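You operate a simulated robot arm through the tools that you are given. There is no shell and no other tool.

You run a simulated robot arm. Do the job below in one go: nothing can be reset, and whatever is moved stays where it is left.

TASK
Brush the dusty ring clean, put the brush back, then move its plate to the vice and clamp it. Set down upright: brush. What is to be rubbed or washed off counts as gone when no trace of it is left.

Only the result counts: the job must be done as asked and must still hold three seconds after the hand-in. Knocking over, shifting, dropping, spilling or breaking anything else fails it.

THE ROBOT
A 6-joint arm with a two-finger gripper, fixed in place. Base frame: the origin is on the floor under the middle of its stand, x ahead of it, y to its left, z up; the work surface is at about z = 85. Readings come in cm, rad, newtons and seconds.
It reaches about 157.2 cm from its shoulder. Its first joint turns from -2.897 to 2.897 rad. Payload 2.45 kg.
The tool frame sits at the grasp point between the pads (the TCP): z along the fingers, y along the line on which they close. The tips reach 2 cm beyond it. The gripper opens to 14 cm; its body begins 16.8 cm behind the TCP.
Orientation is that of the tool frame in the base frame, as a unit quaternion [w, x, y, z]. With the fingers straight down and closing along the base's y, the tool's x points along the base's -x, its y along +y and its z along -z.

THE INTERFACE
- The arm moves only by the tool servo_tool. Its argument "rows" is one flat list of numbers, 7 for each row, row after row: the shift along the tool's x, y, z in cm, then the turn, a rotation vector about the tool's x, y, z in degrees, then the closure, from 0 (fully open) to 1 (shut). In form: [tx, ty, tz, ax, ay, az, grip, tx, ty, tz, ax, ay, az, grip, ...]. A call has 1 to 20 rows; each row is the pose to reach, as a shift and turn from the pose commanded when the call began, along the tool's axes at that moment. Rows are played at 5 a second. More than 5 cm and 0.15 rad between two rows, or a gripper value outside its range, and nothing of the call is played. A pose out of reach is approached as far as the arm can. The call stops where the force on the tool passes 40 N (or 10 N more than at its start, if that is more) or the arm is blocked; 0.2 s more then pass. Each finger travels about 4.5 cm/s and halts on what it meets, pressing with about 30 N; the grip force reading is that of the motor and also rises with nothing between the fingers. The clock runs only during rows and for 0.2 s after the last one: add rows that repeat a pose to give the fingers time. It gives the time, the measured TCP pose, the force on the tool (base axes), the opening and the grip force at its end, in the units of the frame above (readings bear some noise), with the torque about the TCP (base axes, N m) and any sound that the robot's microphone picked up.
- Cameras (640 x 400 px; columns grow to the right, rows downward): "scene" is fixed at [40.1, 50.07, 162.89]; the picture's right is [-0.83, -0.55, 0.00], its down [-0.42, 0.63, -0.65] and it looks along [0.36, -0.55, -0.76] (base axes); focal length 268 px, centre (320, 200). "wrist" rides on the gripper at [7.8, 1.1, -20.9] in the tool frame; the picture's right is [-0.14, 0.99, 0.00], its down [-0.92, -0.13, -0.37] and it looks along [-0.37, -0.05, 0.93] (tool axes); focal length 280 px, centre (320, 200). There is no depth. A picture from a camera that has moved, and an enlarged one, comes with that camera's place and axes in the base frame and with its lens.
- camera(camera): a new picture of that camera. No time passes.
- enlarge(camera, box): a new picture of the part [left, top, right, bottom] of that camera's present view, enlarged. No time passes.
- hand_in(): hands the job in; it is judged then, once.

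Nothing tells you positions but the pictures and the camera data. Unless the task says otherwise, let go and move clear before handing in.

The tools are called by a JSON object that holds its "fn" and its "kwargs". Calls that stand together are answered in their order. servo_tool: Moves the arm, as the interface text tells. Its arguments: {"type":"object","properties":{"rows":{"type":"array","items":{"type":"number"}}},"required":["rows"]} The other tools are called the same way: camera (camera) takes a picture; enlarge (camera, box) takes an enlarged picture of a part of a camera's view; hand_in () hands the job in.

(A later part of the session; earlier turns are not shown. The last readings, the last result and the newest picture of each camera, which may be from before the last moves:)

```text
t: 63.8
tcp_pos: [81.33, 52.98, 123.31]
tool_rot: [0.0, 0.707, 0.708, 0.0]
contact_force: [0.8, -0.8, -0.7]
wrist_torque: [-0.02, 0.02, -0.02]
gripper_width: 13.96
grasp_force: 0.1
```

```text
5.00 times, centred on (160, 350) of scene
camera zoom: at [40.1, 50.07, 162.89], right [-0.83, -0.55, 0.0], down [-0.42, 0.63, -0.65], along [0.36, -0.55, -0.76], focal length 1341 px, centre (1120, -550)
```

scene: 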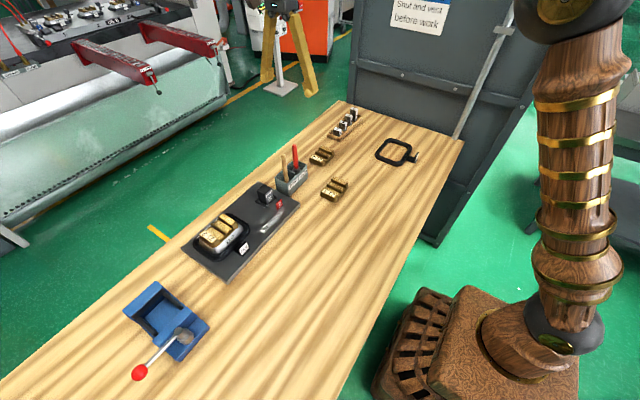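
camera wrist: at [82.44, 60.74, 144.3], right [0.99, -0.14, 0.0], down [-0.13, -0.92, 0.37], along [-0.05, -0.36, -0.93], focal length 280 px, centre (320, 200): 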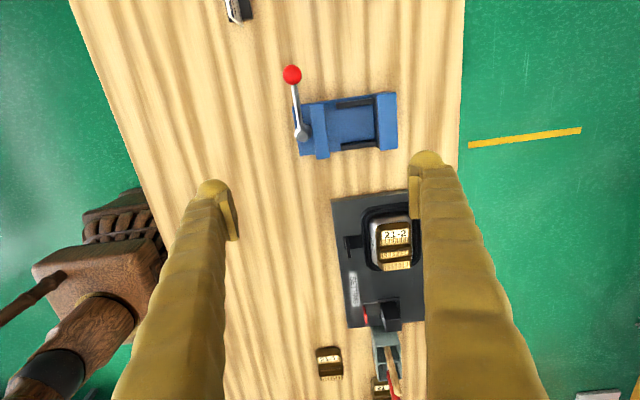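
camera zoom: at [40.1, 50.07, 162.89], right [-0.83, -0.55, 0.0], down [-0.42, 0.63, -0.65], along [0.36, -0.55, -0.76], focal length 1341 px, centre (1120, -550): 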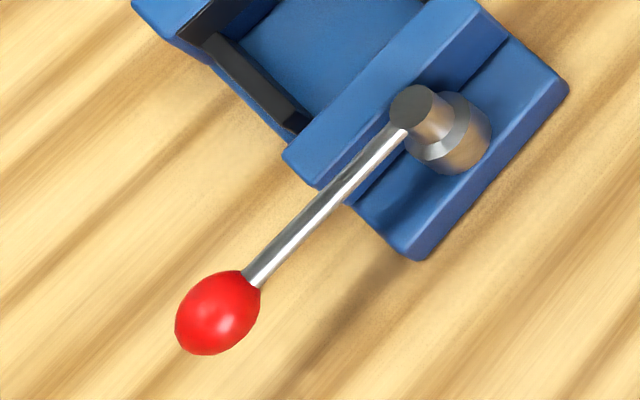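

The lever pivots about a vertical hub and the jaw gap is about 9.3 cm in x. Next I'll turn the gripper back to closing along y and hover over plate 21-2 at about (94, 26.7).

{"fn": "servo_tool", "kwargs": {"rows": [-2.19, 1.06, 0.44, 0, 0, -7.5, 0, -4.38, 2.12, 0.88, 0, 0, -15, 0, -6.57, 3.18, 1.33, 0, 0, -22.5, 0, -8.76, 4.24, 1.77, 0, 0, -30, 0, -10.95, 5.3, 2.2, 0, 0, -37.5, 0, -13.14, 6.36, 2.65, 0, 0, -45, 0, -15.33, 7.42, 3.1, 0, 0, -52.5, 0, -17.52, 8.48, 3.5, 0, 0, -60, 0, -19.71, 9.54, 4, 0, 0, -67.5, 0, -21.9, 10.6, 4.4, 0, 0, -75, 0, -24.1, 11.66, 4.9, 0, 0, -82.5, 0, -26.28, 12.72, 5.3, 0, 0, -90, 0, -26.28, 12.72, 5.3, 0, 0, -90, 0]}}

{"fn": "camera", "kwargs": {"camera": "wrist"}}

{"fn": "enlarge", "kwargs": {"camera": "wrist", "box": [250, 60, 400, 180]}}

```text
t: 66.6
tcp_pos: [93.87, 26.81, 118.02]
tool_rot: [0.001, 0.0, 1.0, -0.001]
contact_force: [0.5, -0.1, 0.2]
wrist_torque: [-0.01, -0.04, 0.01]
gripper_width: 13.98
grasp_force: 0.0
```

```text
taken
camera wrist: at [86.26, 27.87, 138.88], right [0.14, 0.99, 0.0], down [0.92, -0.13, 0.37], along [0.37, -0.05, -0.93], focal length 280 px, centre (320, 200)
```

wrist: 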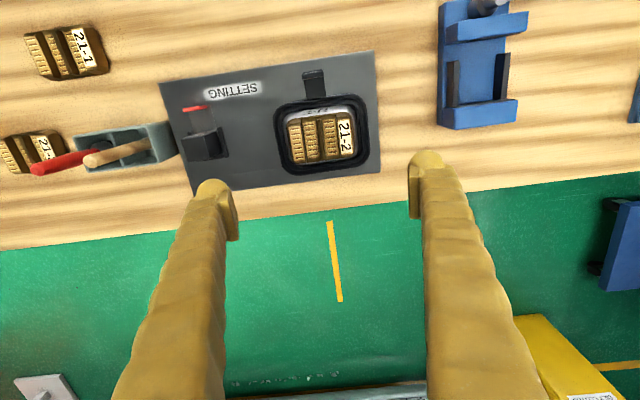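

```text
3.33 times, centred on (325, 120) of wrist
camera zoom: at [86.26, 27.87, 138.88], right [0.14, 0.99, 0.0], down [0.92, -0.13, 0.37], along [0.37, -0.05, -0.93], focal length 935 px, centre (303, 467)
```

zoom: 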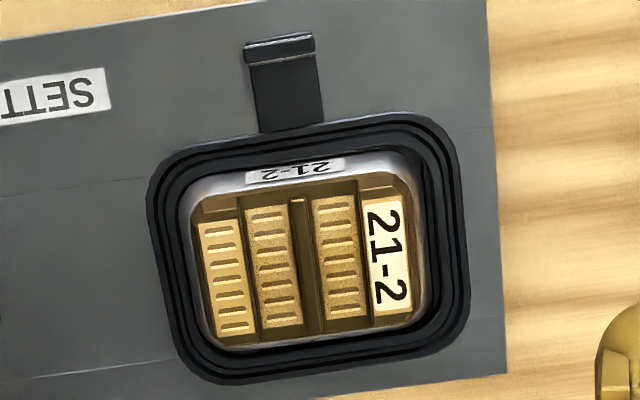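

Plate 21-2 is centred at about (94.25, 26.85), aligned with the axes. I'll descend with open fingers to just above grip height, z≈95, and check.

{"fn": "servo_tool", "kwargs": {"rows": [-0.1, 0.05, 4, 0, 0, 0, 0, -0.2, 0.1, 8, 0, 0, 0, 0, -0.2, 0.1, 12, 0, 0, 0, 0, -0.2, 0.1, 16, 0, 0, 0, 0, -0.2, 0.1, 19, 0, 0, 0, 0, -0.2, 0.1, 21.5, 0, 0, 0, 0, -0.2, 0.1, 23, 0, 0, 0, 0, -0.2, 0.1, 23, 0, 0, 0, 0]}}

{"fn": "camera", "kwargs": {"camera": "wrist"}}

{"fn": "enlarge", "kwargs": {"camera": "scene", "box": [170, 170, 290, 270]}}

```text
t: 68.4
tcp_pos: [94.36, 26.87, 94.75]
tool_rot: [0.0, 0.001, 1.0, 0.0]
contact_force: [0.3, 0.6, 0.7]
wrist_torque: [-0.02, 0.0, 0.01]
gripper_width: 13.99
grasp_force: 0.1
```

```text
taken
camera wrist: at [86.5, 27.91, 115.78], right [0.14, 0.99, 0.0], down [0.92, -0.13, 0.37], along [0.37, -0.05, -0.93], focal length 280 px, centre (320, 200)
```

wrist: 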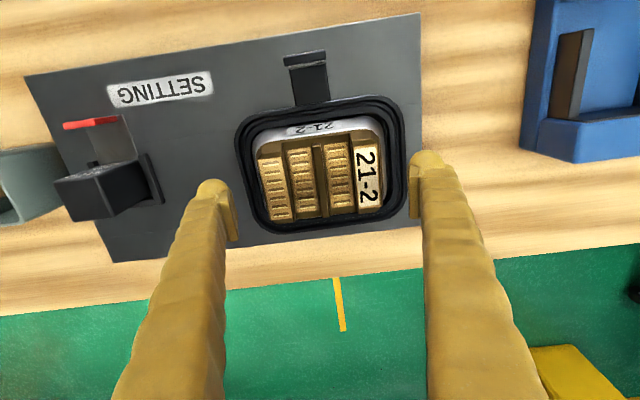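

```text
4.00 times, centred on (230, 220) of scene
camera zoom: at [40.1, 50.07, 162.89], right [-0.83, -0.55, 0.0], down [-0.42, 0.63, -0.65], along [0.36, -0.55, -0.76], focal length 1073 px, centre (680, 120)
```

zoom: 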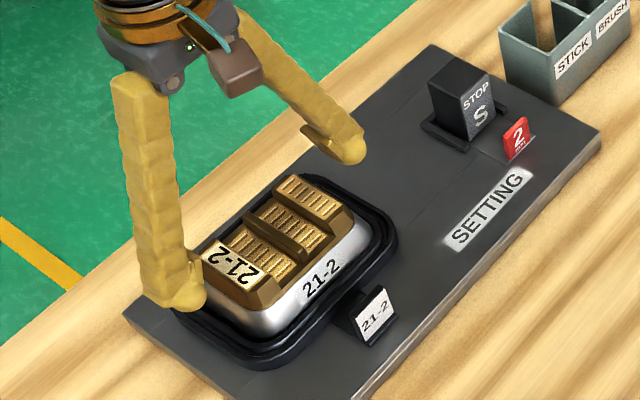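

{"fn": "enlarge", "kwargs": {"camera": "wrist", "box": [190, 100, 450, 250]}}

```text
2.46 times, centred on (320, 175) of wrist
camera zoom: at [86.5, 27.91, 115.78], right [0.14, 0.99, 0.0], down [0.92, -0.13, 0.37], along [0.37, -0.05, -0.93], focal length 690 px, centre (320, 262)
```

zoom: 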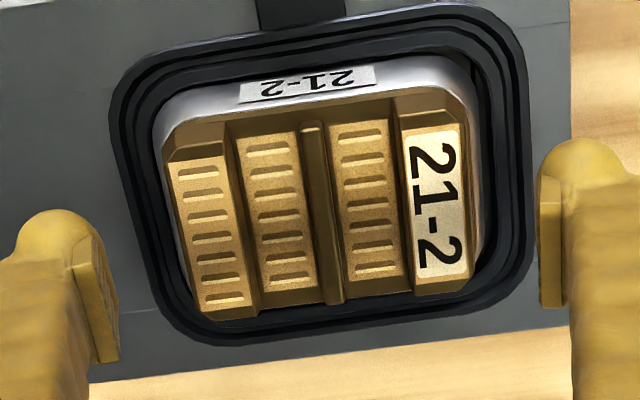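

The plate is well centred (0.2 cm x correction). I'll lower so the fingertips are at about z=91, then close to just outside the plate's ends and check.

{"fn": "servo_tool", "kwargs": {"rows": [0.1, 0, 0.6, 0, 0, 0, 0, 0.2, 0, 1.2, 0, 0, 0, 0, 0.2, 0, 1.8, 0, 0, 0, 0, 0.2, 0, 1.8, 0, 0, 0, 0.1, 0.2, 0, 1.8, 0, 0, 0, 0.17, 0.2, 0, 1.8, 0, 0, 0, 0.17]}}

{"fn": "enlarge", "kwargs": {"camera": "wrist", "box": [190, 100, 450, 250]}}

{"fn": "enlarge", "kwargs": {"camera": "scene", "box": [190, 195, 280, 265]}}

```text
t: 69.8
tcp_pos: [94.06, 26.74, 93.13]
tool_rot: [0.0, -0.001, 1.0, 0.0]
contact_force: [-0.4, -0.2, -0.4]
wrist_torque: [0.02, -0.01, 0.0]
gripper_width: 11.63
grasp_force: 0.1
```

```text
2.46 times, centred on (320, 175) of wrist
camera zoom: at [86.23, 27.93, 114.03], right [0.14, 0.99, 0.0], down [0.92, -0.13, 0.37], along [0.36, -0.05, -0.93], focal length 690 px, centre (320, 262)
```

zoom: 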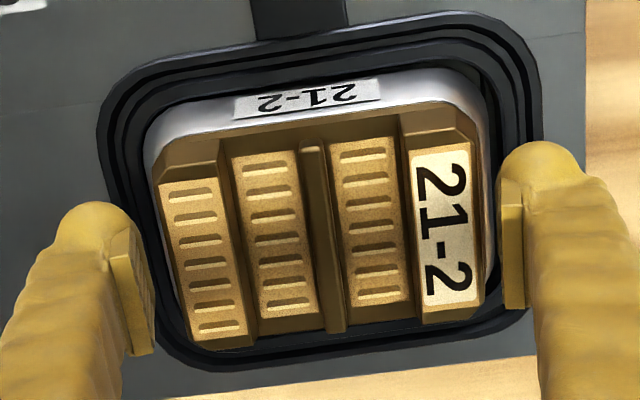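

```text
5.71 times, centred on (235, 230) of scene
camera zoom: at [40.1, 50.07, 162.89], right [-0.83, -0.55, 0.0], down [-0.42, 0.63, -0.65], along [0.36, -0.55, -0.76], focal length 1532 px, centre (806, 29)
```

zoom: 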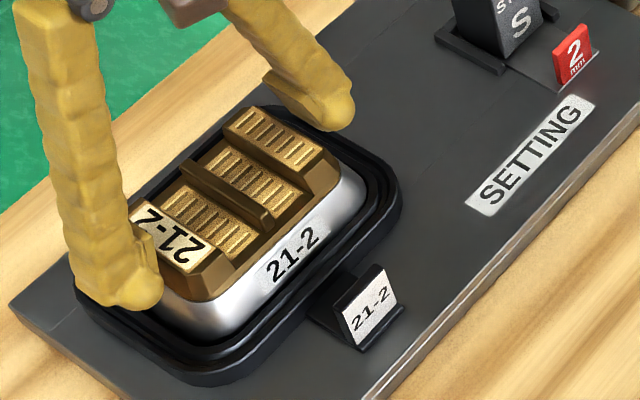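

The pads are about 0.5 cm off each plate end with no contact. I'll close gently on the plate.

{"fn": "servo_tool", "kwargs": {"rows": [0, 0, 0, 0, 0, 0, 0.22, 0, 0, 0, 0, 0, 0, 0.28, 0, 0, 0, 0, 0, 0, 0.4, 0, 0, 0, 0, 0, 0, 0.7, 0, 0, 0, 0, 0, 0, 1, 0, 0, 0, 0, 0, 0, 1, 0, 0, 0, 0, 0, 0, 1]}}

{"fn": "enlarge", "kwargs": {"camera": "wrist", "box": [190, 100, 450, 250]}}

{"fn": "enlarge", "kwargs": {"camera": "scene", "box": [190, 195, 280, 265]}}

```text
t: 71.4
tcp_pos: [94.03, 26.77, 93.18]
tool_rot: [0.0, 0.0, 1.0, 0.0]
contact_force: [1.2, 3.9, 5.9]
wrist_torque: [0.09, -0.01, 0.0]
gripper_width: 10.31
grasp_force: 29.6
```

```text
2.46 times, centred on (320, 175) of wrist
camera zoom: at [86.23, 27.94, 114.05], right [0.14, 0.99, 0.0], down [0.92, -0.13, 0.37], along [0.37, -0.05, -0.93], focal length 690 px, centre (320, 262)
```

zoom: 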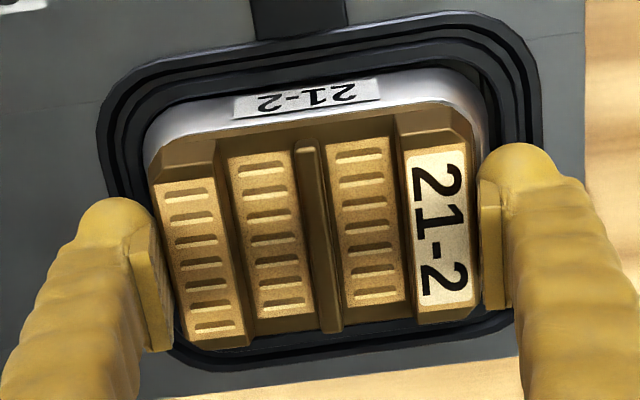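

```text
5.71 times, centred on (235, 230) of scene
camera zoom: at [40.1, 50.07, 162.89], right [-0.83, -0.55, 0.0], down [-0.42, 0.63, -0.65], along [0.36, -0.55, -0.76], focal length 1532 px, centre (806, 29)
```

zoom: 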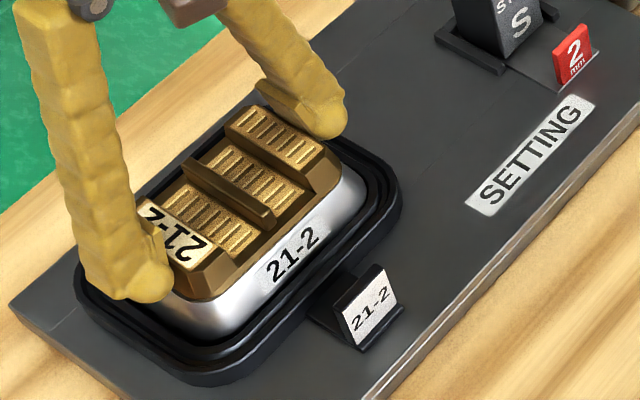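

The plate is gripped (10.31 cm, 30 N). I'll lift slowly and check that only the plate comes up.

{"fn": "servo_tool", "kwargs": {"rows": [0, 0, -0.2, 0, 0, 0, 1, 0, 0, -0.5, 0, 0, 0, 1, 0, 0, -0.9, 0, 0, 0, 1, 0, 0, -1.4, 0, 0, 0, 1, 0, 0, -2, 0, 0, 0, 1, 0, 0, -2, 0, 0, 0, 1]}}

{"fn": "enlarge", "kwargs": {"camera": "wrist", "box": [190, 100, 450, 250]}}

{"fn": "enlarge", "kwargs": {"camera": "scene", "box": [190, 185, 280, 265]}}

```text
t: 72.8
tcp_pos: [94.02, 26.81, 95.07]
tool_rot: [0.0, 0.0, 1.0, 0.0]
contact_force: [-0.9, 0.9, 0.1]
wrist_torque: [0.0, 0.0, 0.03]
gripper_width: 0.0
grasp_force: 28.8
```

```text
2.46 times, centred on (320, 175) of wrist
camera zoom: at [86.25, 27.9, 116.09], right [0.14, 0.99, 0.0], down [0.92, -0.13, 0.37], along [0.37, -0.05, -0.93], focal length 690 px, centre (320, 262)
```

zoom: 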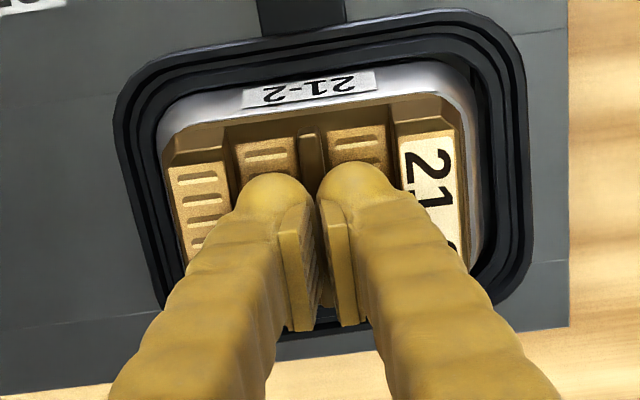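

```text
5.00 times, centred on (235, 225) of scene
camera zoom: at [40.1, 50.07, 162.89], right [-0.83, -0.55, 0.0], down [-0.42, 0.63, -0.65], along [0.36, -0.55, -0.76], focal length 1341 px, centre (745, 75)
```

zoom: 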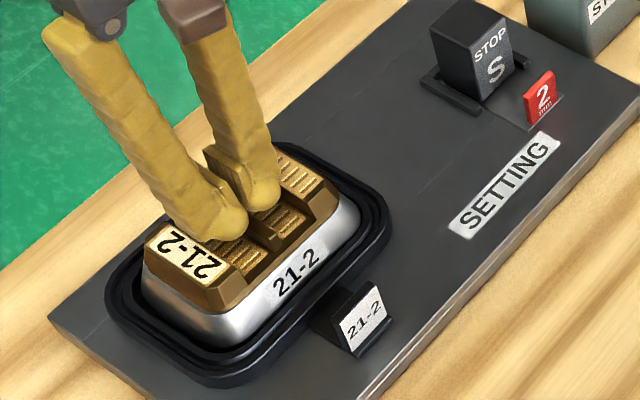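

The pads slipped off the sloped end faces and the plate stayed seated. I'll raise, reopen, and study the finger and plate shapes to find a better grip.

{"fn": "servo_tool", "kwargs": {"rows": [0, 0, -1, 0, 0, 0, 1, 0, 0, -4, 0, 0, 0, 1, 0, 0, -8, 0, 0, 0, 1, 0, 0, -12, 0, 0, 0, 0.7, 0, 0, -14, 0, 0, 0, 0.3, 0, 0, -14, 0, 0, 0, 0, 0, 0, -14, 0, 0, 0, 0, 0, 0, -14, 0, 0, 0, 0, 0, 0, -14, 0, 0, 0, 0]}}

{"fn": "enlarge", "kwargs": {"camera": "scene", "box": [170, 90, 290, 210]}}

{"fn": "enlarge", "kwargs": {"camera": "scene", "box": [185, 200, 265, 260]}}

{"fn": "enlarge", "kwargs": {"camera": "wrist", "box": [260, 90, 400, 190]}}

```text
t: 74.8
tcp_pos: [94.01, 26.57, 109.27]
tool_rot: [0.0, 0.0, 1.0, 0.0]
contact_force: [-0.5, 0.5, 0.2]
wrist_torque: [0.0, -0.01, -0.02]
gripper_width: 12.07
grasp_force: 0.1
```

```text
3.33 times, centred on (230, 150) of scene
camera zoom: at [40.1, 50.07, 162.89], right [-0.83, -0.55, 0.0], down [-0.42, 0.63, -0.65], along [0.36, -0.55, -0.76], focal length 894 px, centre (620, 367)
```

zoom: 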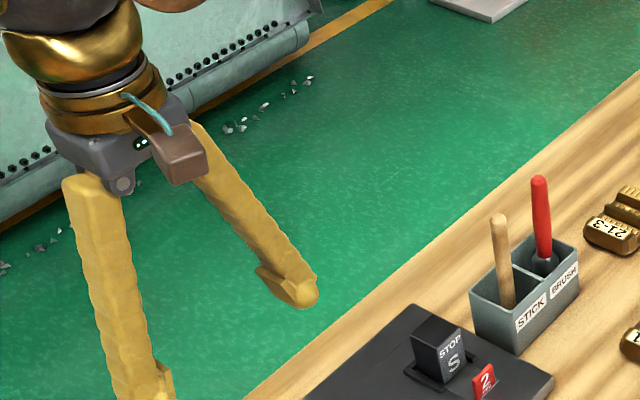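

```text
6.67 times, centred on (225, 230) of scene
camera zoom: at [40.1, 50.07, 162.89], right [-0.83, -0.55, 0.0], down [-0.42, 0.63, -0.65], along [0.36, -0.55, -0.76], focal length 1788 px, centre (953, 0)
```

zoom: 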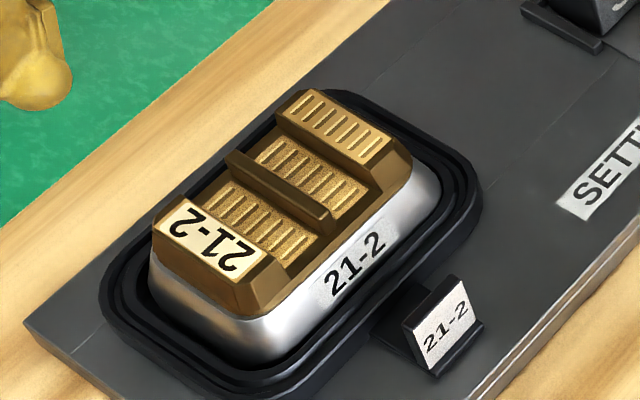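

```text
4.00 times, centred on (330, 140) of wrist
camera zoom: at [86.24, 27.69, 130.1], right [0.14, 0.99, 0.0], down [0.92, -0.13, 0.37], along [0.37, -0.05, -0.93], focal length 1122 px, centre (280, 440)
```

zoom: 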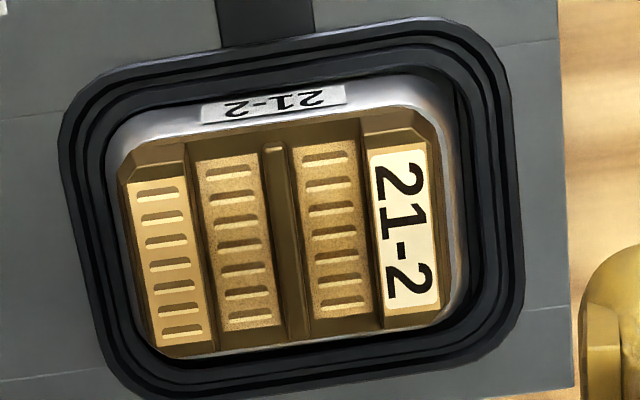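

{"fn": "enlarge", "kwargs": {"camera": "scene", "box": [235, 155, 275, 190]}}

{"fn": "enlarge", "kwargs": {"camera": "scene", "box": [180, 170, 230, 220]}}

{"fn": "enlarge", "kwargs": {"camera": "wrist", "box": [390, 130, 490, 260]}}

{"fn": "enlarge", "kwargs": {"camera": "wrist", "box": [170, 150, 270, 280]}}

```text
11.43 times, centred on (255, 172) of scene
camera zoom: at [40.1, 50.07, 162.89], right [-0.83, -0.55, 0.0], down [-0.42, 0.63, -0.65], along [0.36, -0.55, -0.76], focal length 3065 px, centre (1063, 514)
```

zoom: 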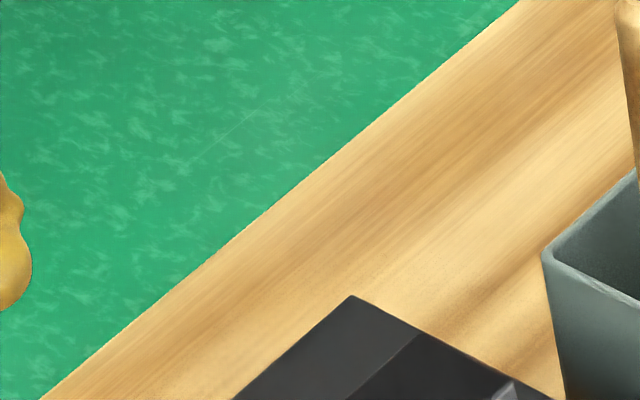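

```text
8.00 times, centred on (205, 195) of scene
camera zoom: at [40.1, 50.07, 162.89], right [-0.83, -0.55, 0.0], down [-0.42, 0.63, -0.65], along [0.36, -0.55, -0.76], focal length 2145 px, centre (1240, 240)
```

zoom: 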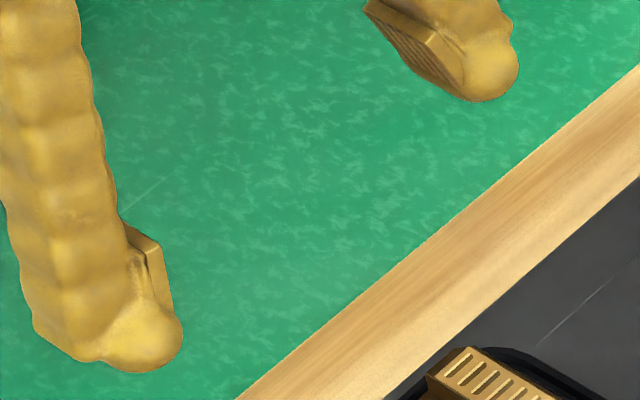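

```text
3.08 times, centred on (440, 195) of wrist
camera zoom: at [86.24, 27.69, 130.1], right [0.14, 0.99, 0.0], down [0.92, -0.13, 0.37], along [0.37, -0.05, -0.93], focal length 863 px, centre (-49, 215)
```

zoom: 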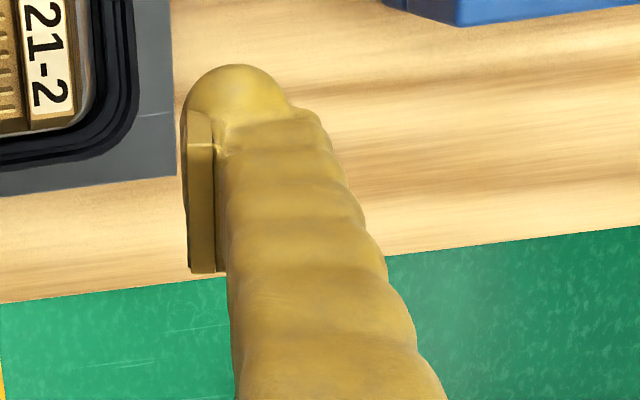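

```text
3.08 times, centred on (220, 215) of wrist
camera zoom: at [86.24, 27.69, 130.1], right [0.14, 0.99, 0.0], down [0.92, -0.13, 0.37], along [0.37, -0.05, -0.93], focal length 863 px, centre (628, 154)
```

zoom: 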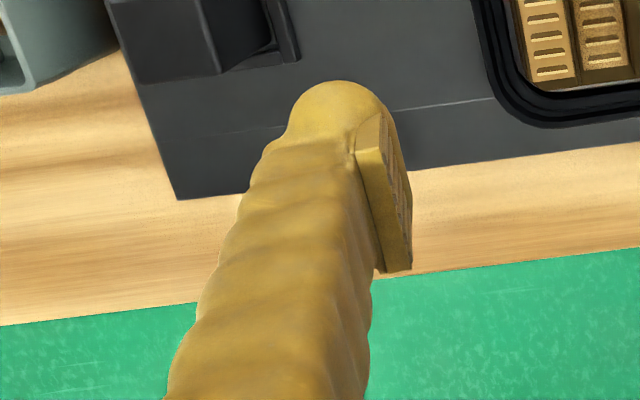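

{"fn": "enlarge", "kwargs": {"camera": "scene", "box": [200, 226, 232, 254]}}

{"fn": "enlarge", "kwargs": {"camera": "wrist", "box": [340, 105, 390, 175]}}

{"fn": "enlarge", "kwargs": {"camera": "wrist", "box": [280, 110, 330, 185]}}

```text
14.29 times, centred on (216, 240) of scene
camera zoom: at [40.1, 50.07, 162.89], right [-0.83, -0.55, 0.0], down [-0.42, 0.63, -0.65], along [0.36, -0.55, -0.76], focal length 3831 px, centre (1806, -371)
```

zoom: 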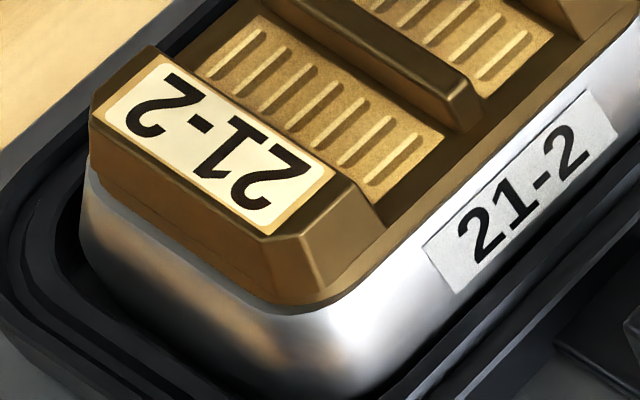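

```text
5.71 times, centred on (365, 140) of wrist
camera zoom: at [86.24, 27.69, 130.1], right [0.14, 0.99, 0.0], down [0.92, -0.13, 0.37], along [0.37, -0.05, -0.93], focal length 1602 px, centre (63, 543)
```

zoom: 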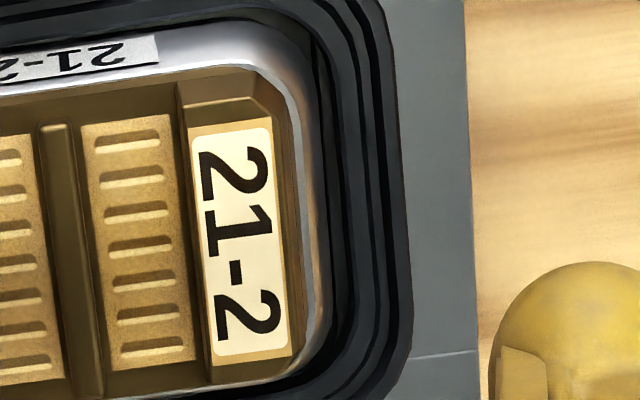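

```text
5.33 times, centred on (305, 148) of wrist
camera zoom: at [86.24, 27.69, 130.1], right [0.14, 0.99, 0.0], down [0.92, -0.13, 0.37], along [0.37, -0.05, -0.93], focal length 1495 px, centre (400, 480)
```

zoom: 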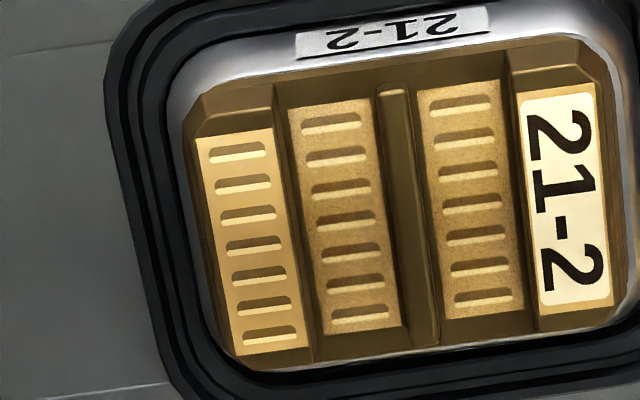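

The pads were gripping only the sloped upper faces. I'll try again lower, feeling for the silver shoulder so the pads can catch the plate's vertical base rim.

{"fn": "servo_tool", "kwargs": {"rows": [0, 0.1, 4, 0, 0, 0, 0, 0, 0.1, 8, 0, 0, 0, 0, 0, 0.1, 12, 0, 0, 0, 0, 0, 0.1, 14, 0, 0, 0, 0.1, 0, 0.1, 15.5, 0, 0, 0, 0.17, 0, 0.1, 16, 0, 0, 0, 0.17, 0, 0.1, 16, 0, 0, 0, 0.17]}}

{"fn": "servo_tool", "kwargs": {"rows": [0, 0, 0.1, 0, 0, 0, 0.17, 0, 0, 0.2, 0, 0, 0, 0.17, 0, 0, 0.2, 0, 0, 0, 0.17]}}

```text
t: 76.4
tcp_pos: [94.1, 26.84, 93.14]
tool_rot: [0.0, 0.0, 1.0, 0.0]
contact_force: [0.0, 0.6, 0.3]
wrist_torque: [-0.01, -0.03, 0.02]
gripper_width: 11.6
grasp_force: 0.0
```

```text
t: 77.2
tcp_pos: [94.17, 26.96, 92.95]
tool_rot: [0.0, 0.0, 1.0, 0.0]
contact_force: [0.1, 0.1, -0.3]
wrist_torque: [-0.01, -0.02, -0.03]
gripper_width: 11.62
grasp_force: 0.2
```

{"fn": "servo_tool", "kwargs": {"rows": [0, 0, 0.1, 0, 0, 0, 0.17, 0, 0, 0.2, 0, 0, 0, 0.17, 0, 0, 0.2, 0, 0, 0, 0.17]}}

{"fn": "servo_tool", "kwargs": {"rows": [0, 0, 0.1, 0, 0, 0, 0.17, 0, 0, 0.2, 0, 0, 0, 0.17, 0, 0, 0.2, 0, 0, 0, 0.17]}}

{"fn": "enlarge", "kwargs": {"camera": "scene", "box": [190, 195, 280, 265]}}

```text
t: 78.0
tcp_pos: [94.08, 26.82, 92.74]
tool_rot: [0.0, 0.0, 1.0, 0.0]
contact_force: [0.5, 0.6, 0.5]
wrist_torque: [0.01, -0.03, -0.02]
gripper_width: 11.61
grasp_force: 0.0
```

```text
t: 78.8
tcp_pos: [94.07, 26.92, 92.63]
tool_rot: [0.001, 0.0, 1.0, 0.0]
contact_force: [0.1, 0.3, 0.9]
wrist_torque: [0.01, 0.0, -0.02]
gripper_width: 11.62
grasp_force: 0.0
```

```text
5.71 times, centred on (235, 230) of scene
camera zoom: at [40.1, 50.07, 162.89], right [-0.83, -0.55, 0.0], down [-0.42, 0.63, -0.65], along [0.36, -0.55, -0.76], focal length 1532 px, centre (806, 29)
```

zoom: 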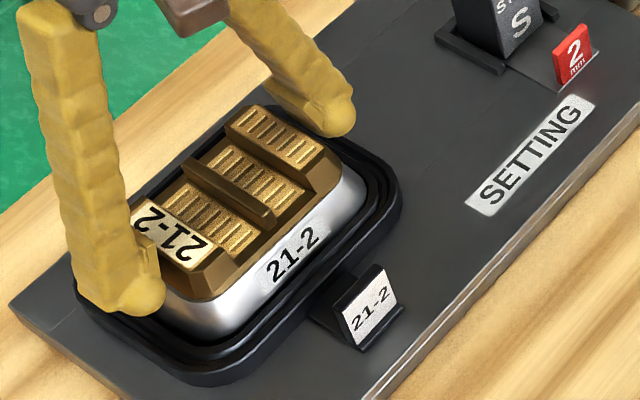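

{"fn": "servo_tool", "kwargs": {"rows": [0, 0, 0.1, 0, 0, 0, 0.17, 0, 0, 0.2, 0, 0, 0, 0.17, 0, 0, 0.2, 0, 0, 0, 0.17]}}

{"fn": "servo_tool", "kwargs": {"rows": [0, 0, 0.1, 0, 0, 0, 0.17, 0, 0, 0.2, 0, 0, 0, 0.17, 0, 0, 0.2, 0, 0, 0, 0.17]}}

{"fn": "servo_tool", "kwargs": {"rows": [0, 0, 0.1, 0, 0, 0, 0.17, 0, 0, 0.2, 0, 0, 0, 0.17, 0, 0, 0.2, 0, 0, 0, 0.17]}}

```text
t: 79.6
tcp_pos: [94.03, 26.86, 92.39]
tool_rot: [-0.001, -0.001, 1.0, 0.0]
contact_force: [-0.1, 0.6, 0.2]
wrist_torque: [0.02, 0.0, -0.02]
gripper_width: 11.62
grasp_force: 0.1
```

```text
t: 80.4
tcp_pos: [94.07, 26.76, 92.12]
tool_rot: [0.0, 0.0, 1.0, 0.0]
contact_force: [-1.1, 0.2, 0.1]
wrist_torque: [0.03, 0.01, 0.03]
gripper_width: 11.65
grasp_force: 0.0
```

```text
t: 81.2
tcp_pos: [94.14, 26.98, 91.95]
tool_rot: [0.0, -0.001, 1.0, -0.001]
contact_force: [-0.9, 0.8, -0.3]
wrist_torque: [0.02, -0.02, 0.03]
gripper_width: 11.64
grasp_force: 0.1
```

{"fn": "enlarge", "kwargs": {"camera": "wrist", "box": [190, 100, 450, 250]}}

{"fn": "enlarge", "kwargs": {"camera": "scene", "box": [190, 205, 250, 255]}}

```text
2.46 times, centred on (320, 175) of wrist
camera zoom: at [86.29, 27.99, 112.94], right [0.14, 0.99, 0.0], down [0.92, -0.13, 0.37], along [0.36, -0.05, -0.93], focal length 690 px, centre (320, 262)
```

zoom: 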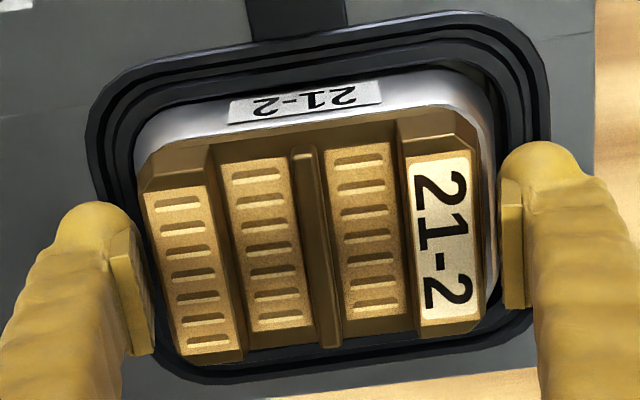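

```text
8.00 times, centred on (220, 230) of scene
camera zoom: at [40.1, 50.07, 162.89], right [-0.83, -0.55, 0.0], down [-0.42, 0.63, -0.65], along [0.36, -0.55, -0.76], focal length 2145 px, centre (1120, -40)
```

zoom: 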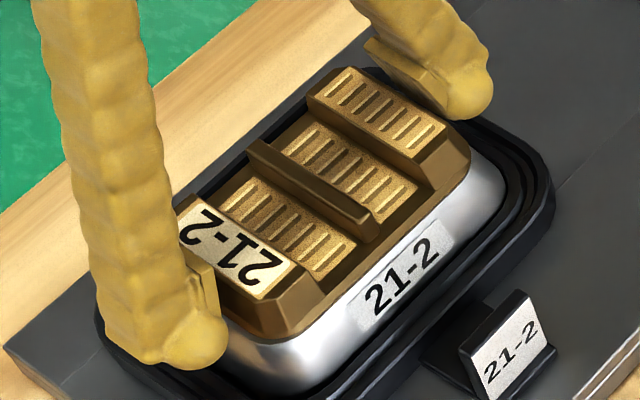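

No contact yet; the plate sits about 0.15 cm toward -y of my centre. I'll set the tips to about z=90.6, re-centre, and close to feel the width there.

{"fn": "servo_tool", "kwargs": {"rows": [0, -0.08, -0.3, 0, 0, 0, 0.17, 0, -0.15, -0.6, 0, 0, 0, 0.17, 0, -0.15, -0.6, 0, 0, 0, 0.2, 0, -0.15, -0.6, 0, 0, 0, 0.24, 0, -0.15, -0.6, 0, 0, 0, 0.28, 0, -0.15, -0.6, 0, 0, 0, 0.5, 0, -0.15, -0.6, 0, 0, 0, 1, 0, -0.15, -0.6, 0, 0, 0, 1]}}

{"fn": "enlarge", "kwargs": {"camera": "wrist", "box": [190, 100, 450, 250]}}

{"fn": "enlarge", "kwargs": {"camera": "scene", "box": [190, 205, 250, 255]}}

```text
t: 83.0
tcp_pos: [93.99, 26.77, 92.63]
tool_rot: [0.0, 0.0, 1.0, 0.0]
contact_force: [0.2, 4.2, 3.6]
wrist_torque: [0.05, 0.05, -0.01]
gripper_width: 10.53
grasp_force: 30.0
```

```text
2.46 times, centred on (320, 175) of wrist
camera zoom: at [86.29, 27.83, 113.55], right [0.14, 0.99, 0.0], down [0.92, -0.13, 0.37], along [0.37, -0.05, -0.93], focal length 690 px, centre (320, 262)
```

zoom: 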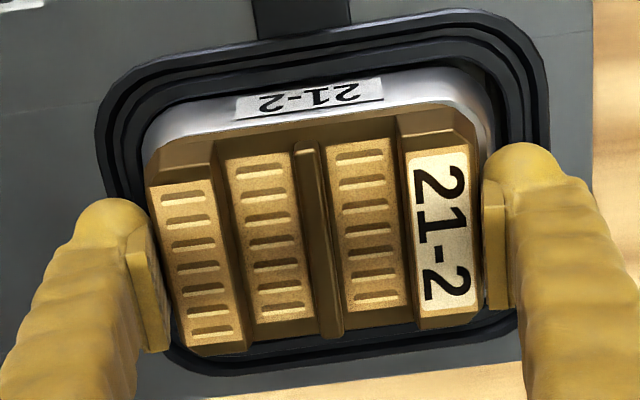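

```text
8.00 times, centred on (220, 230) of scene
camera zoom: at [40.1, 50.07, 162.89], right [-0.83, -0.55, 0.0], down [-0.42, 0.63, -0.65], along [0.36, -0.55, -0.76], focal length 2145 px, centre (1120, -40)
```

zoom: 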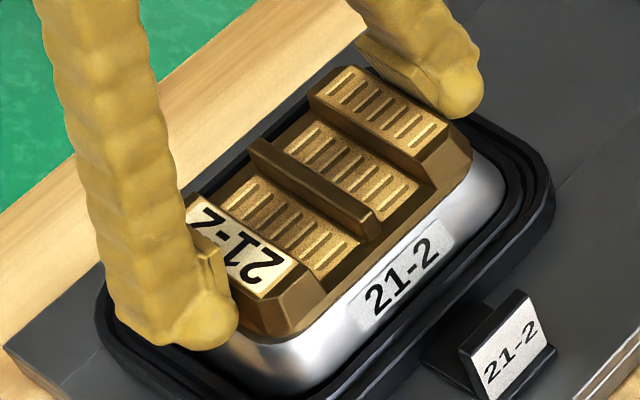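

The width is 10.53 cm here versus 10.31 higher, so this is still on the slope. I'll reopen, go 0.45 cm lower and close again.

{"fn": "servo_tool", "kwargs": {"rows": [0, 0, 0, 0, 0, 0, 0.22, 0, 0, 0, 0, 0, 0, 0.17, 0, 0, 0, 0, 0, 0, 0.17, 0, 0, 0.25, 0, 0, 0, 0.17, 0, 0, 0.45, 0, 0, 0, 0.2, 0, 0, 0.45, 0, 0, 0, 0.25, 0, 0, 0.45, 0, 0, 0, 0.5, 0, 0, 0.45, 0, 0, 0, 1, 0, 0, 0.45, 0, 0, 0, 1]}}

{"fn": "enlarge", "kwargs": {"camera": "wrist", "box": [190, 100, 450, 250]}}

{"fn": "enlarge", "kwargs": {"camera": "scene", "box": [190, 205, 250, 255]}}

```text
t: 85.0
tcp_pos: [94.17, 26.67, 92.15]
tool_rot: [0.0, 0.0, 1.0, 0.001]
contact_force: [0.4, 10.9, 32.7]
wrist_torque: [2.13, 0.11, -0.03]
gripper_width: 10.76
grasp_force: 29.9
```

```text
2.46 times, centred on (320, 175) of wrist
camera zoom: at [86.33, 27.84, 113.13], right [0.14, 0.99, 0.0], down [0.92, -0.13, 0.37], along [0.37, -0.05, -0.93], focal length 690 px, centre (320, 262)
```

zoom: 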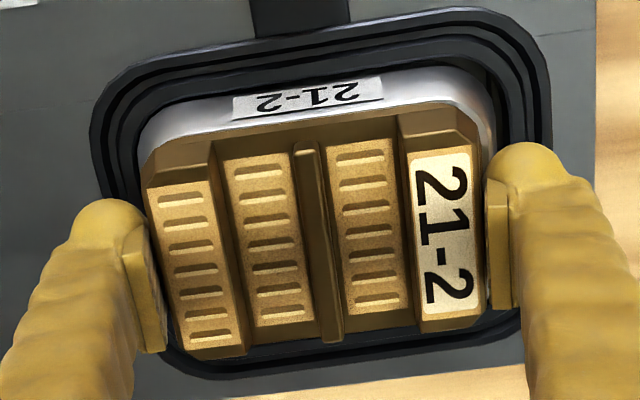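

```text
8.00 times, centred on (220, 230) of scene
camera zoom: at [40.1, 50.07, 162.89], right [-0.83, -0.55, 0.0], down [-0.42, 0.63, -0.65], along [0.36, -0.55, -0.76], focal length 2145 px, centre (1120, -40)
```

zoom: 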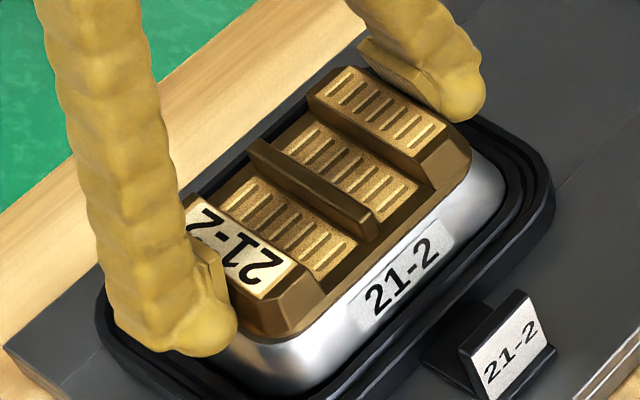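

The +y fingertip is now touching the silver shoulder (33 N up), so this is just too low. I'll reopen, rise 0.25 cm and close again.

{"fn": "servo_tool", "kwargs": {"rows": [0, 0, 0, 0, 0, 0, 0.22, 0, 0, 0, 0, 0, 0, 0.17, 0, 0, -0.1, 0, 0, 0, 0.17, 0, 0, -0.25, 0, 0, 0, 0.17, 0, 0, -0.25, 0, 0, 0, 0.2, 0, 0, -0.25, 0, 0, 0, 0.24, 0, 0, -0.25, 0, 0, 0, 0.28, 0, 0, -0.25, 0, 0, 0, 0.5, 0, 0, -0.25, 0, 0, 0, 1, 0, 0, -0.25, 0, 0, 0, 1]}}

```text
t: 87.2
tcp_pos: [94.06, 26.73, 92.3]
tool_rot: [-0.001, 0.0, 1.0, 0.0]
contact_force: [-2.4, 3.4, 7.8]
wrist_torque: [0.25, 0.09, -0.01]
gripper_width: 10.69
grasp_force: 29.7
```

{"fn": "servo_tool", "kwargs": {"rows": [0, 0, -0.05, 0, 0, 0, 1, 0, 0, -0.1, 0, 0, 0, 1, 0, 0, -0.15, 0, 0, 0, 1, 0, 0, -0.2, 0, 0, 0, 1, 0, 0, -0.2, 0, 0, 0, 1]}}

```text
t: 88.4
tcp_pos: [93.97, 26.78, 92.51]
tool_rot: [0.001, -0.001, 1.0, -0.001]
contact_force: [-0.3, 0.2, 0.0]
wrist_torque: [-0.02, -0.02, -0.02]
gripper_width: 10.63
grasp_force: 30.2
```

{"fn": "servo_tool", "kwargs": {"rows": [0, 0, -0.05, 0, 0, 0, 1, 0, 0, -0.1, 0, 0, 0, 1, 0, 0, -0.15, 0, 0, 0, 1, 0, 0, -0.2, 0, 0, 0, 1, 0, 0, -0.2, 0, 0, 0, 1]}}

{"fn": "enlarge", "kwargs": {"camera": "scene", "box": [190, 205, 250, 255]}}

```text
t: 89.6
tcp_pos: [94.13, 26.68, 92.84]
tool_rot: [0.0, 0.0, 1.0, 0.0]
contact_force: [0.0, -0.6, -4.3]
wrist_torque: [-0.01, 0.0, 0.0]
gripper_width: 10.58
grasp_force: 30.1
```

```text
8.00 times, centred on (220, 230) of scene
camera zoom: at [40.1, 50.07, 162.89], right [-0.83, -0.55, 0.0], down [-0.42, 0.63, -0.65], along [0.36, -0.55, -0.76], focal length 2145 px, centre (1120, -40)
```

zoom: 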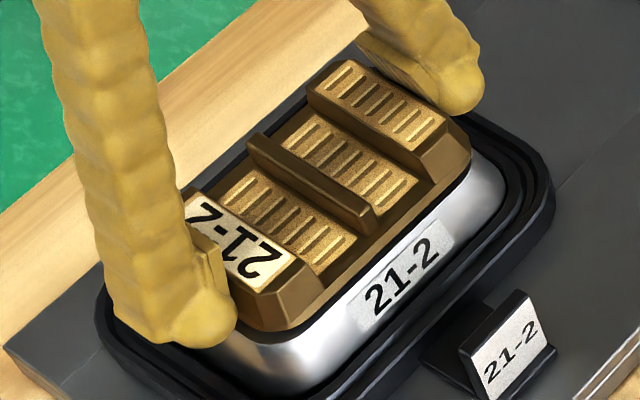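

The load reads -4.3 N and the plate seems to be rising with the fingers. I'll continue lifting slowly.

{"fn": "servo_tool", "kwargs": {"rows": [0, 0, -0.05, 0, 0, 0, 1, 0, 0, -0.1, 0, 0, 0, 1, 0, 0, -0.15, 0, 0, 0, 1, 0, 0, -0.2, 0, 0, 0, 1, 0, 0, -0.25, 0, 0, 0, 1, 0, 0, -0.3, 0, 0, 0, 1, 0, 0, -0.3, 0, 0, 0, 1]}}

{"fn": "enlarge", "kwargs": {"camera": "scene", "box": [190, 205, 250, 255]}}

```text
t: 91.2
tcp_pos: [94.02, 26.78, 93.09]
tool_rot: [0.0, 0.0, 1.0, 0.0]
contact_force: [0.1, -0.2, -4.3]
wrist_torque: [0.0, 0.01, 0.0]
gripper_width: 10.59
grasp_force: 29.9
```

```text
8.00 times, centred on (220, 230) of scene
camera zoom: at [40.1, 50.07, 162.89], right [-0.83, -0.55, 0.0], down [-0.42, 0.63, -0.65], along [0.36, -0.55, -0.76], focal length 2145 px, centre (1120, -40)
```

zoom: 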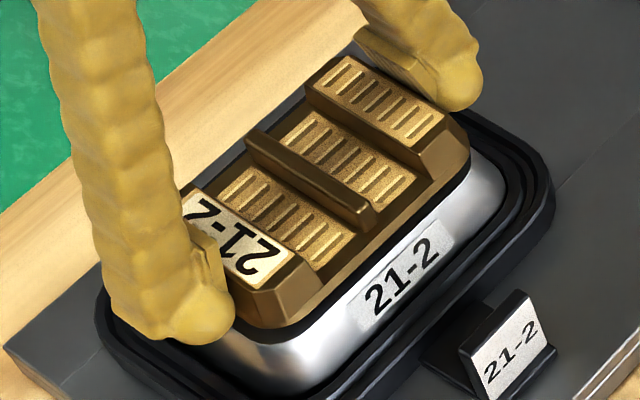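

The plate is off the holder (weight about 4.3 N, grip width steady at 10.59). I'll continue lifting smoothly.

{"fn": "servo_tool", "kwargs": {"rows": [0, 0, -0.1, 0, 0, 0, 1, 0, 0, -0.25, 0, 0, 0, 1, 0, 0, -0.45, 0, 0, 0, 1, 0, 0, -0.7, 0, 0, 0, 1, 0, 0, -1, 0, 0, 0, 1, 0, 0, -1.35, 0, 0, 0, 1, 0, 0, -1.75, 0, 0, 0, 1, 0, 0, -2.2, 0, 0, 0, 1, 0, 0, -2.7, 0, 0, 0, 1, 0, 0, -3.2, 0, 0, 0, 1, 0, 0, -3.7, 0, 0, 0, 1, 0, 0, -4.2, 0, 0, 0, 1, 0, 0, -4.7, 0, 0, 0, 1, 0, 0, -5.2, 0, 0, 0, 1, 0, 0, -5.6, 0, 0, 0, 1, 0, 0, -5.9, 0, 0, 0, 1, 0, 0, -6.1, 0, 0, 0, 1, 0, 0, -6.2, 0, 0, 0, 1]}}

{"fn": "camera", "kwargs": {"camera": "wrist"}}

{"fn": "enlarge", "kwargs": {"camera": "scene", "box": [180, 170, 270, 260]}}

```text
t: 95.0
tcp_pos: [94.03, 26.67, 99.27]
tool_rot: [0.0, 0.001, 1.0, 0.0]
contact_force: [0.5, -0.3, -4.6]
wrist_torque: [-0.01, -0.02, -0.01]
gripper_width: 10.57
grasp_force: 29.9
```

```text
taken
camera wrist: at [86.22, 27.82, 120.18], right [0.14, 0.99, 0.0], down [0.92, -0.13, 0.37], along [0.36, -0.05, -0.93], focal length 280 px, centre (320, 200)
```

wrist: 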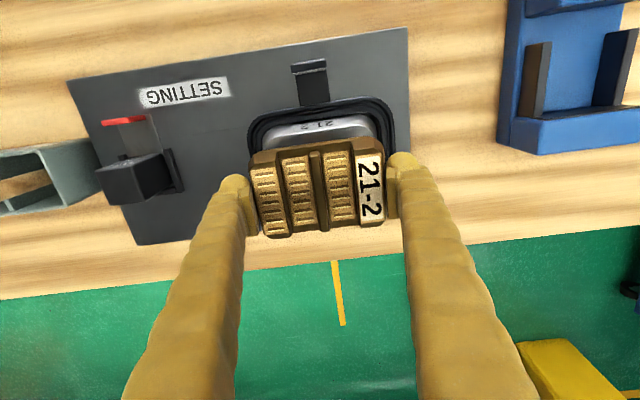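

```text
4.44 times, centred on (225, 215) of scene
camera zoom: at [40.1, 50.07, 162.89], right [-0.83, -0.55, 0.0], down [-0.42, 0.63, -0.65], along [0.36, -0.55, -0.76], focal length 1192 px, centre (742, 133)
```

zoom: 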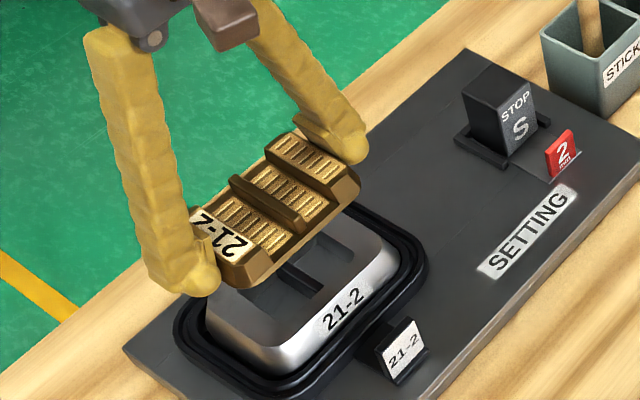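

The plate is lifted cleanly, and the silver block and ring stayed. I'll zoom to measure how the plate sits in the grip.

{"fn": "enlarge", "kwargs": {"camera": "wrist", "box": [220, 120, 420, 260]}}

{"fn": "enlarge", "kwargs": {"camera": "scene", "box": [200, 195, 260, 240]}}

```text
2.86 times, centred on (320, 190) of wrist
camera zoom: at [86.22, 27.82, 120.18], right [0.14, 0.99, 0.0], down [0.92, -0.13, 0.37], along [0.36, -0.05, -0.93], focal length 801 px, centre (320, 229)
```

zoom: 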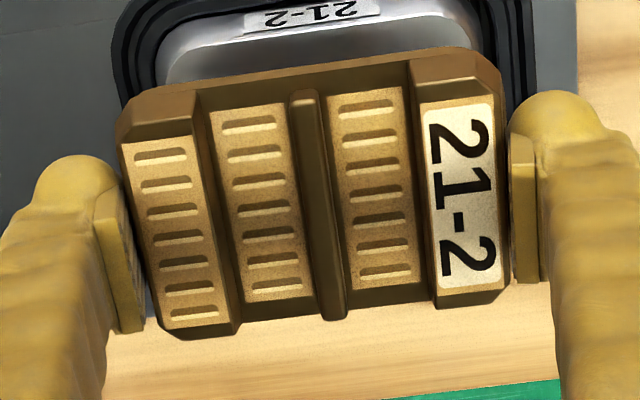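

```text
8.89 times, centred on (230, 218) of scene
camera zoom: at [40.1, 50.07, 162.89], right [-0.83, -0.55, 0.0], down [-0.42, 0.63, -0.65], along [0.36, -0.55, -0.76], focal length 2384 px, centre (1120, 44)
```

zoom: 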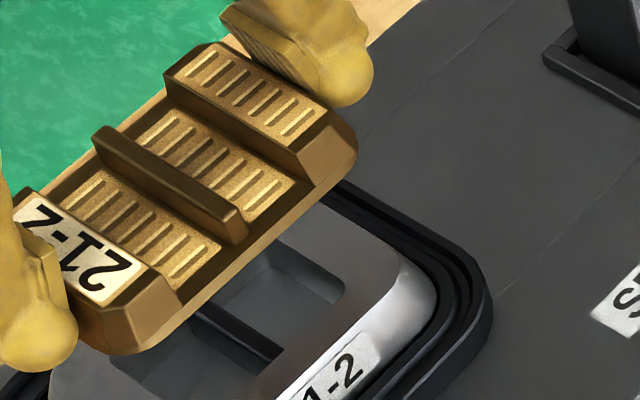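

The plate is gripped level and centred. I'll carry it smoothly to above the vice gap, aiming for (87.3, 53.35).

{"fn": "servo_tool", "kwargs": {"rows": [0, 0, -0.5, 0, 0, 0, 1, 0.08, 0.3, -1.2, 0, 0, 0, 1, 0.23, 0.9, -2, 0, 0, 0, 1, 0.45, 1.8, -2.8, 0, 0, 0, 1, 0.76, 3, -3.5, 0, 0, 0, 1, 1.13, 4.5, -4, 0, 0, 0, 1, 1.56, 6.2, -4, 0, 0, 0, 1, 2.07, 8.2, -4, 0, 0, 0, 1, 2.57, 10.2, -4, 0, 0, 0, 1, 3.08, 12.2, -4, 0, 0, 0, 1, 3.58, 14.2, -4, 0, 0, 0, 1, 4.09, 16.2, -4, 0, 0, 0, 1, 4.59, 18.2, -4, 0, 0, 0, 1, 5.09, 20.2, -4, 0, 0, 0, 1, 5.55, 22, -4, 0, 0, 0, 1, 5.95, 23.6, -4, 0, 0, 0, 1, 6.28, 24.9, -4, 0, 0, 0, 1, 6.51, 25.8, -4, 0, 0, 0, 1, 6.66, 26.4, -4, 0, 0, 0, 1, 6.73, 26.68, -4, 0, 0, 0, 1]}}

{"fn": "camera", "kwargs": {"camera": "wrist"}}

{"fn": "enlarge", "kwargs": {"camera": "scene", "box": [100, 240, 240, 390]}}

{"fn": "enlarge", "kwargs": {"camera": "wrist", "box": [200, 40, 440, 270]}}

```text
t: 99.2
tcp_pos: [87.45, 53.5, 103.23]
tool_rot: [0.0, 0.0, 1.0, 0.0]
contact_force: [0.3, 0.5, -4.4]
wrist_torque: [0.01, 0.01, -0.01]
gripper_width: 10.53
grasp_force: 29.8
```

```text
taken
camera wrist: at [79.57, 54.54, 124.17], right [0.14, 0.99, 0.0], down [0.92, -0.13, 0.37], along [0.36, -0.05, -0.93], focal length 280 px, centre (320, 200)
```

wrist: 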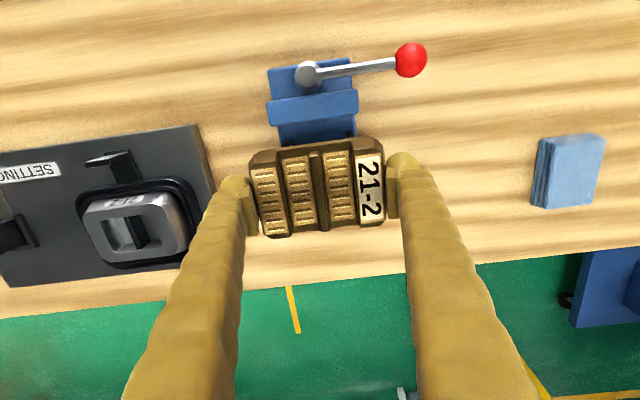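

```text
2.67 times, centred on (170, 315) of scene
camera zoom: at [40.1, 50.07, 162.89], right [-0.83, -0.55, 0.0], down [-0.42, 0.63, -0.65], along [0.36, -0.55, -0.76], focal length 715 px, centre (720, -107)
```

zoom: 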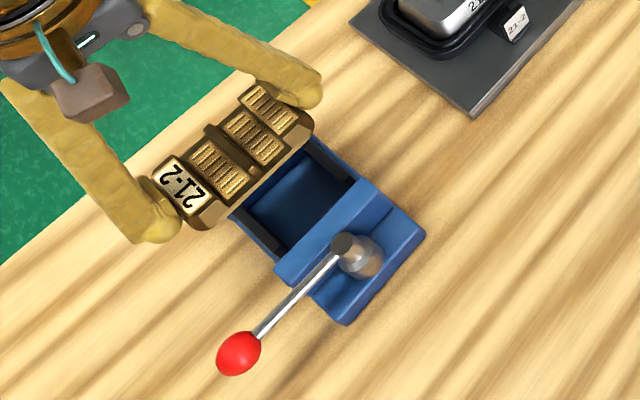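

```text
1.74 times, centred on (320, 155) of wrist
camera zoom: at [79.57, 54.54, 124.17], right [0.14, 0.99, 0.0], down [0.92, -0.13, 0.37], along [0.36, -0.05, -0.93], focal length 488 px, centre (320, 278)
```

zoom: 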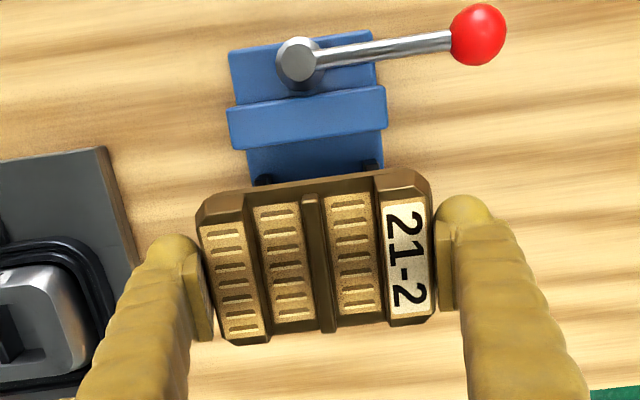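

Hovering over the vice with y centred (53.4) and about 0.7–0.9 cm clearance each side in x. I'll lower to just above the jaws and check.

{"fn": "servo_tool", "kwargs": {"rows": [0, 0, 0.3, 0, 0, 0, 1, 0, 0, 0.8, 0, 0, 0, 1, 0, 0, 1.5, 0, 0, 0, 1, 0, 0, 2.3, 0, 0, 0, 1, 0, 0, 3.1, 0, 0, 0, 1, 0, 0, 3.9, 0, 0, 0, 1, 0, 0, 4.7, 0, 0, 0, 1, 0, 0, 5.5, 0, 0, 0, 1, 0, 0, 6.2, 0, 0, 0, 1, 0, 0, 6.8, 0, 0, 0, 1, 0, 0, 7.2, 0, 0, 0, 1, 0, 0, 7.4, 0, 0, 0, 1, 0, 0, 7.4, 0, 0, 0, 1]}}

{"fn": "enlarge", "kwargs": {"camera": "wrist", "box": [200, 20, 440, 270]}}

{"fn": "enlarge", "kwargs": {"camera": "scene", "box": [110, 260, 220, 370]}}

```text
t: 102.0
tcp_pos: [87.47, 53.54, 95.78]
tool_rot: [0.0, 0.001, 1.0, 0.0]
contact_force: [-0.5, -0.4, -5.2]
wrist_torque: [0.04, -0.03, 0.0]
gripper_width: 10.57
grasp_force: 30.0
```

```text
1.60 times, centred on (320, 145) of wrist
camera zoom: at [79.52, 54.56, 116.79], right [0.14, 0.99, 0.0], down [0.92, -0.13, 0.37], along [0.36, -0.05, -0.93], focal length 449 px, centre (320, 288)
```

zoom: 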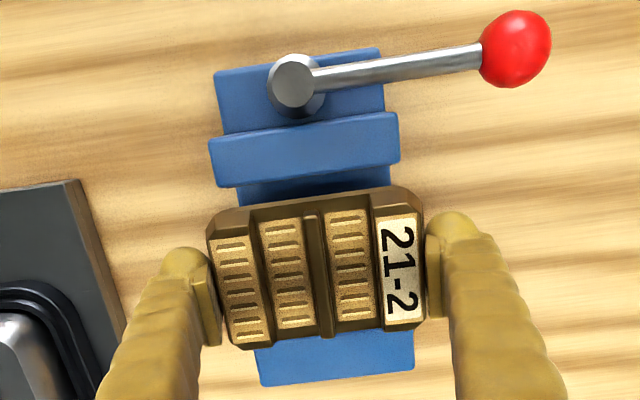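

```text
3.64 times, centred on (165, 315) of scene
camera zoom: at [40.1, 50.07, 162.89], right [-0.83, -0.55, 0.0], down [-0.42, 0.63, -0.65], along [0.36, -0.55, -0.76], focal length 975 px, centre (884, -218)
```

zoom: 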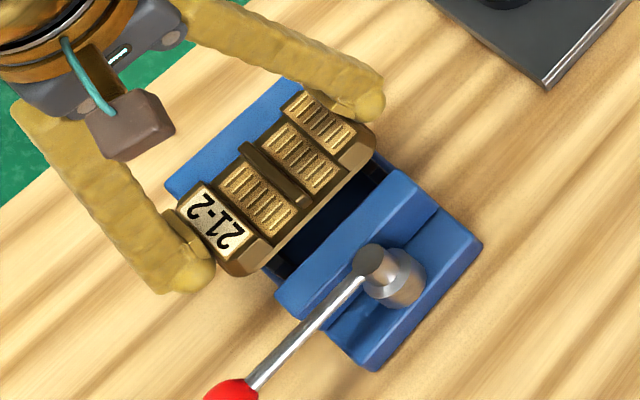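

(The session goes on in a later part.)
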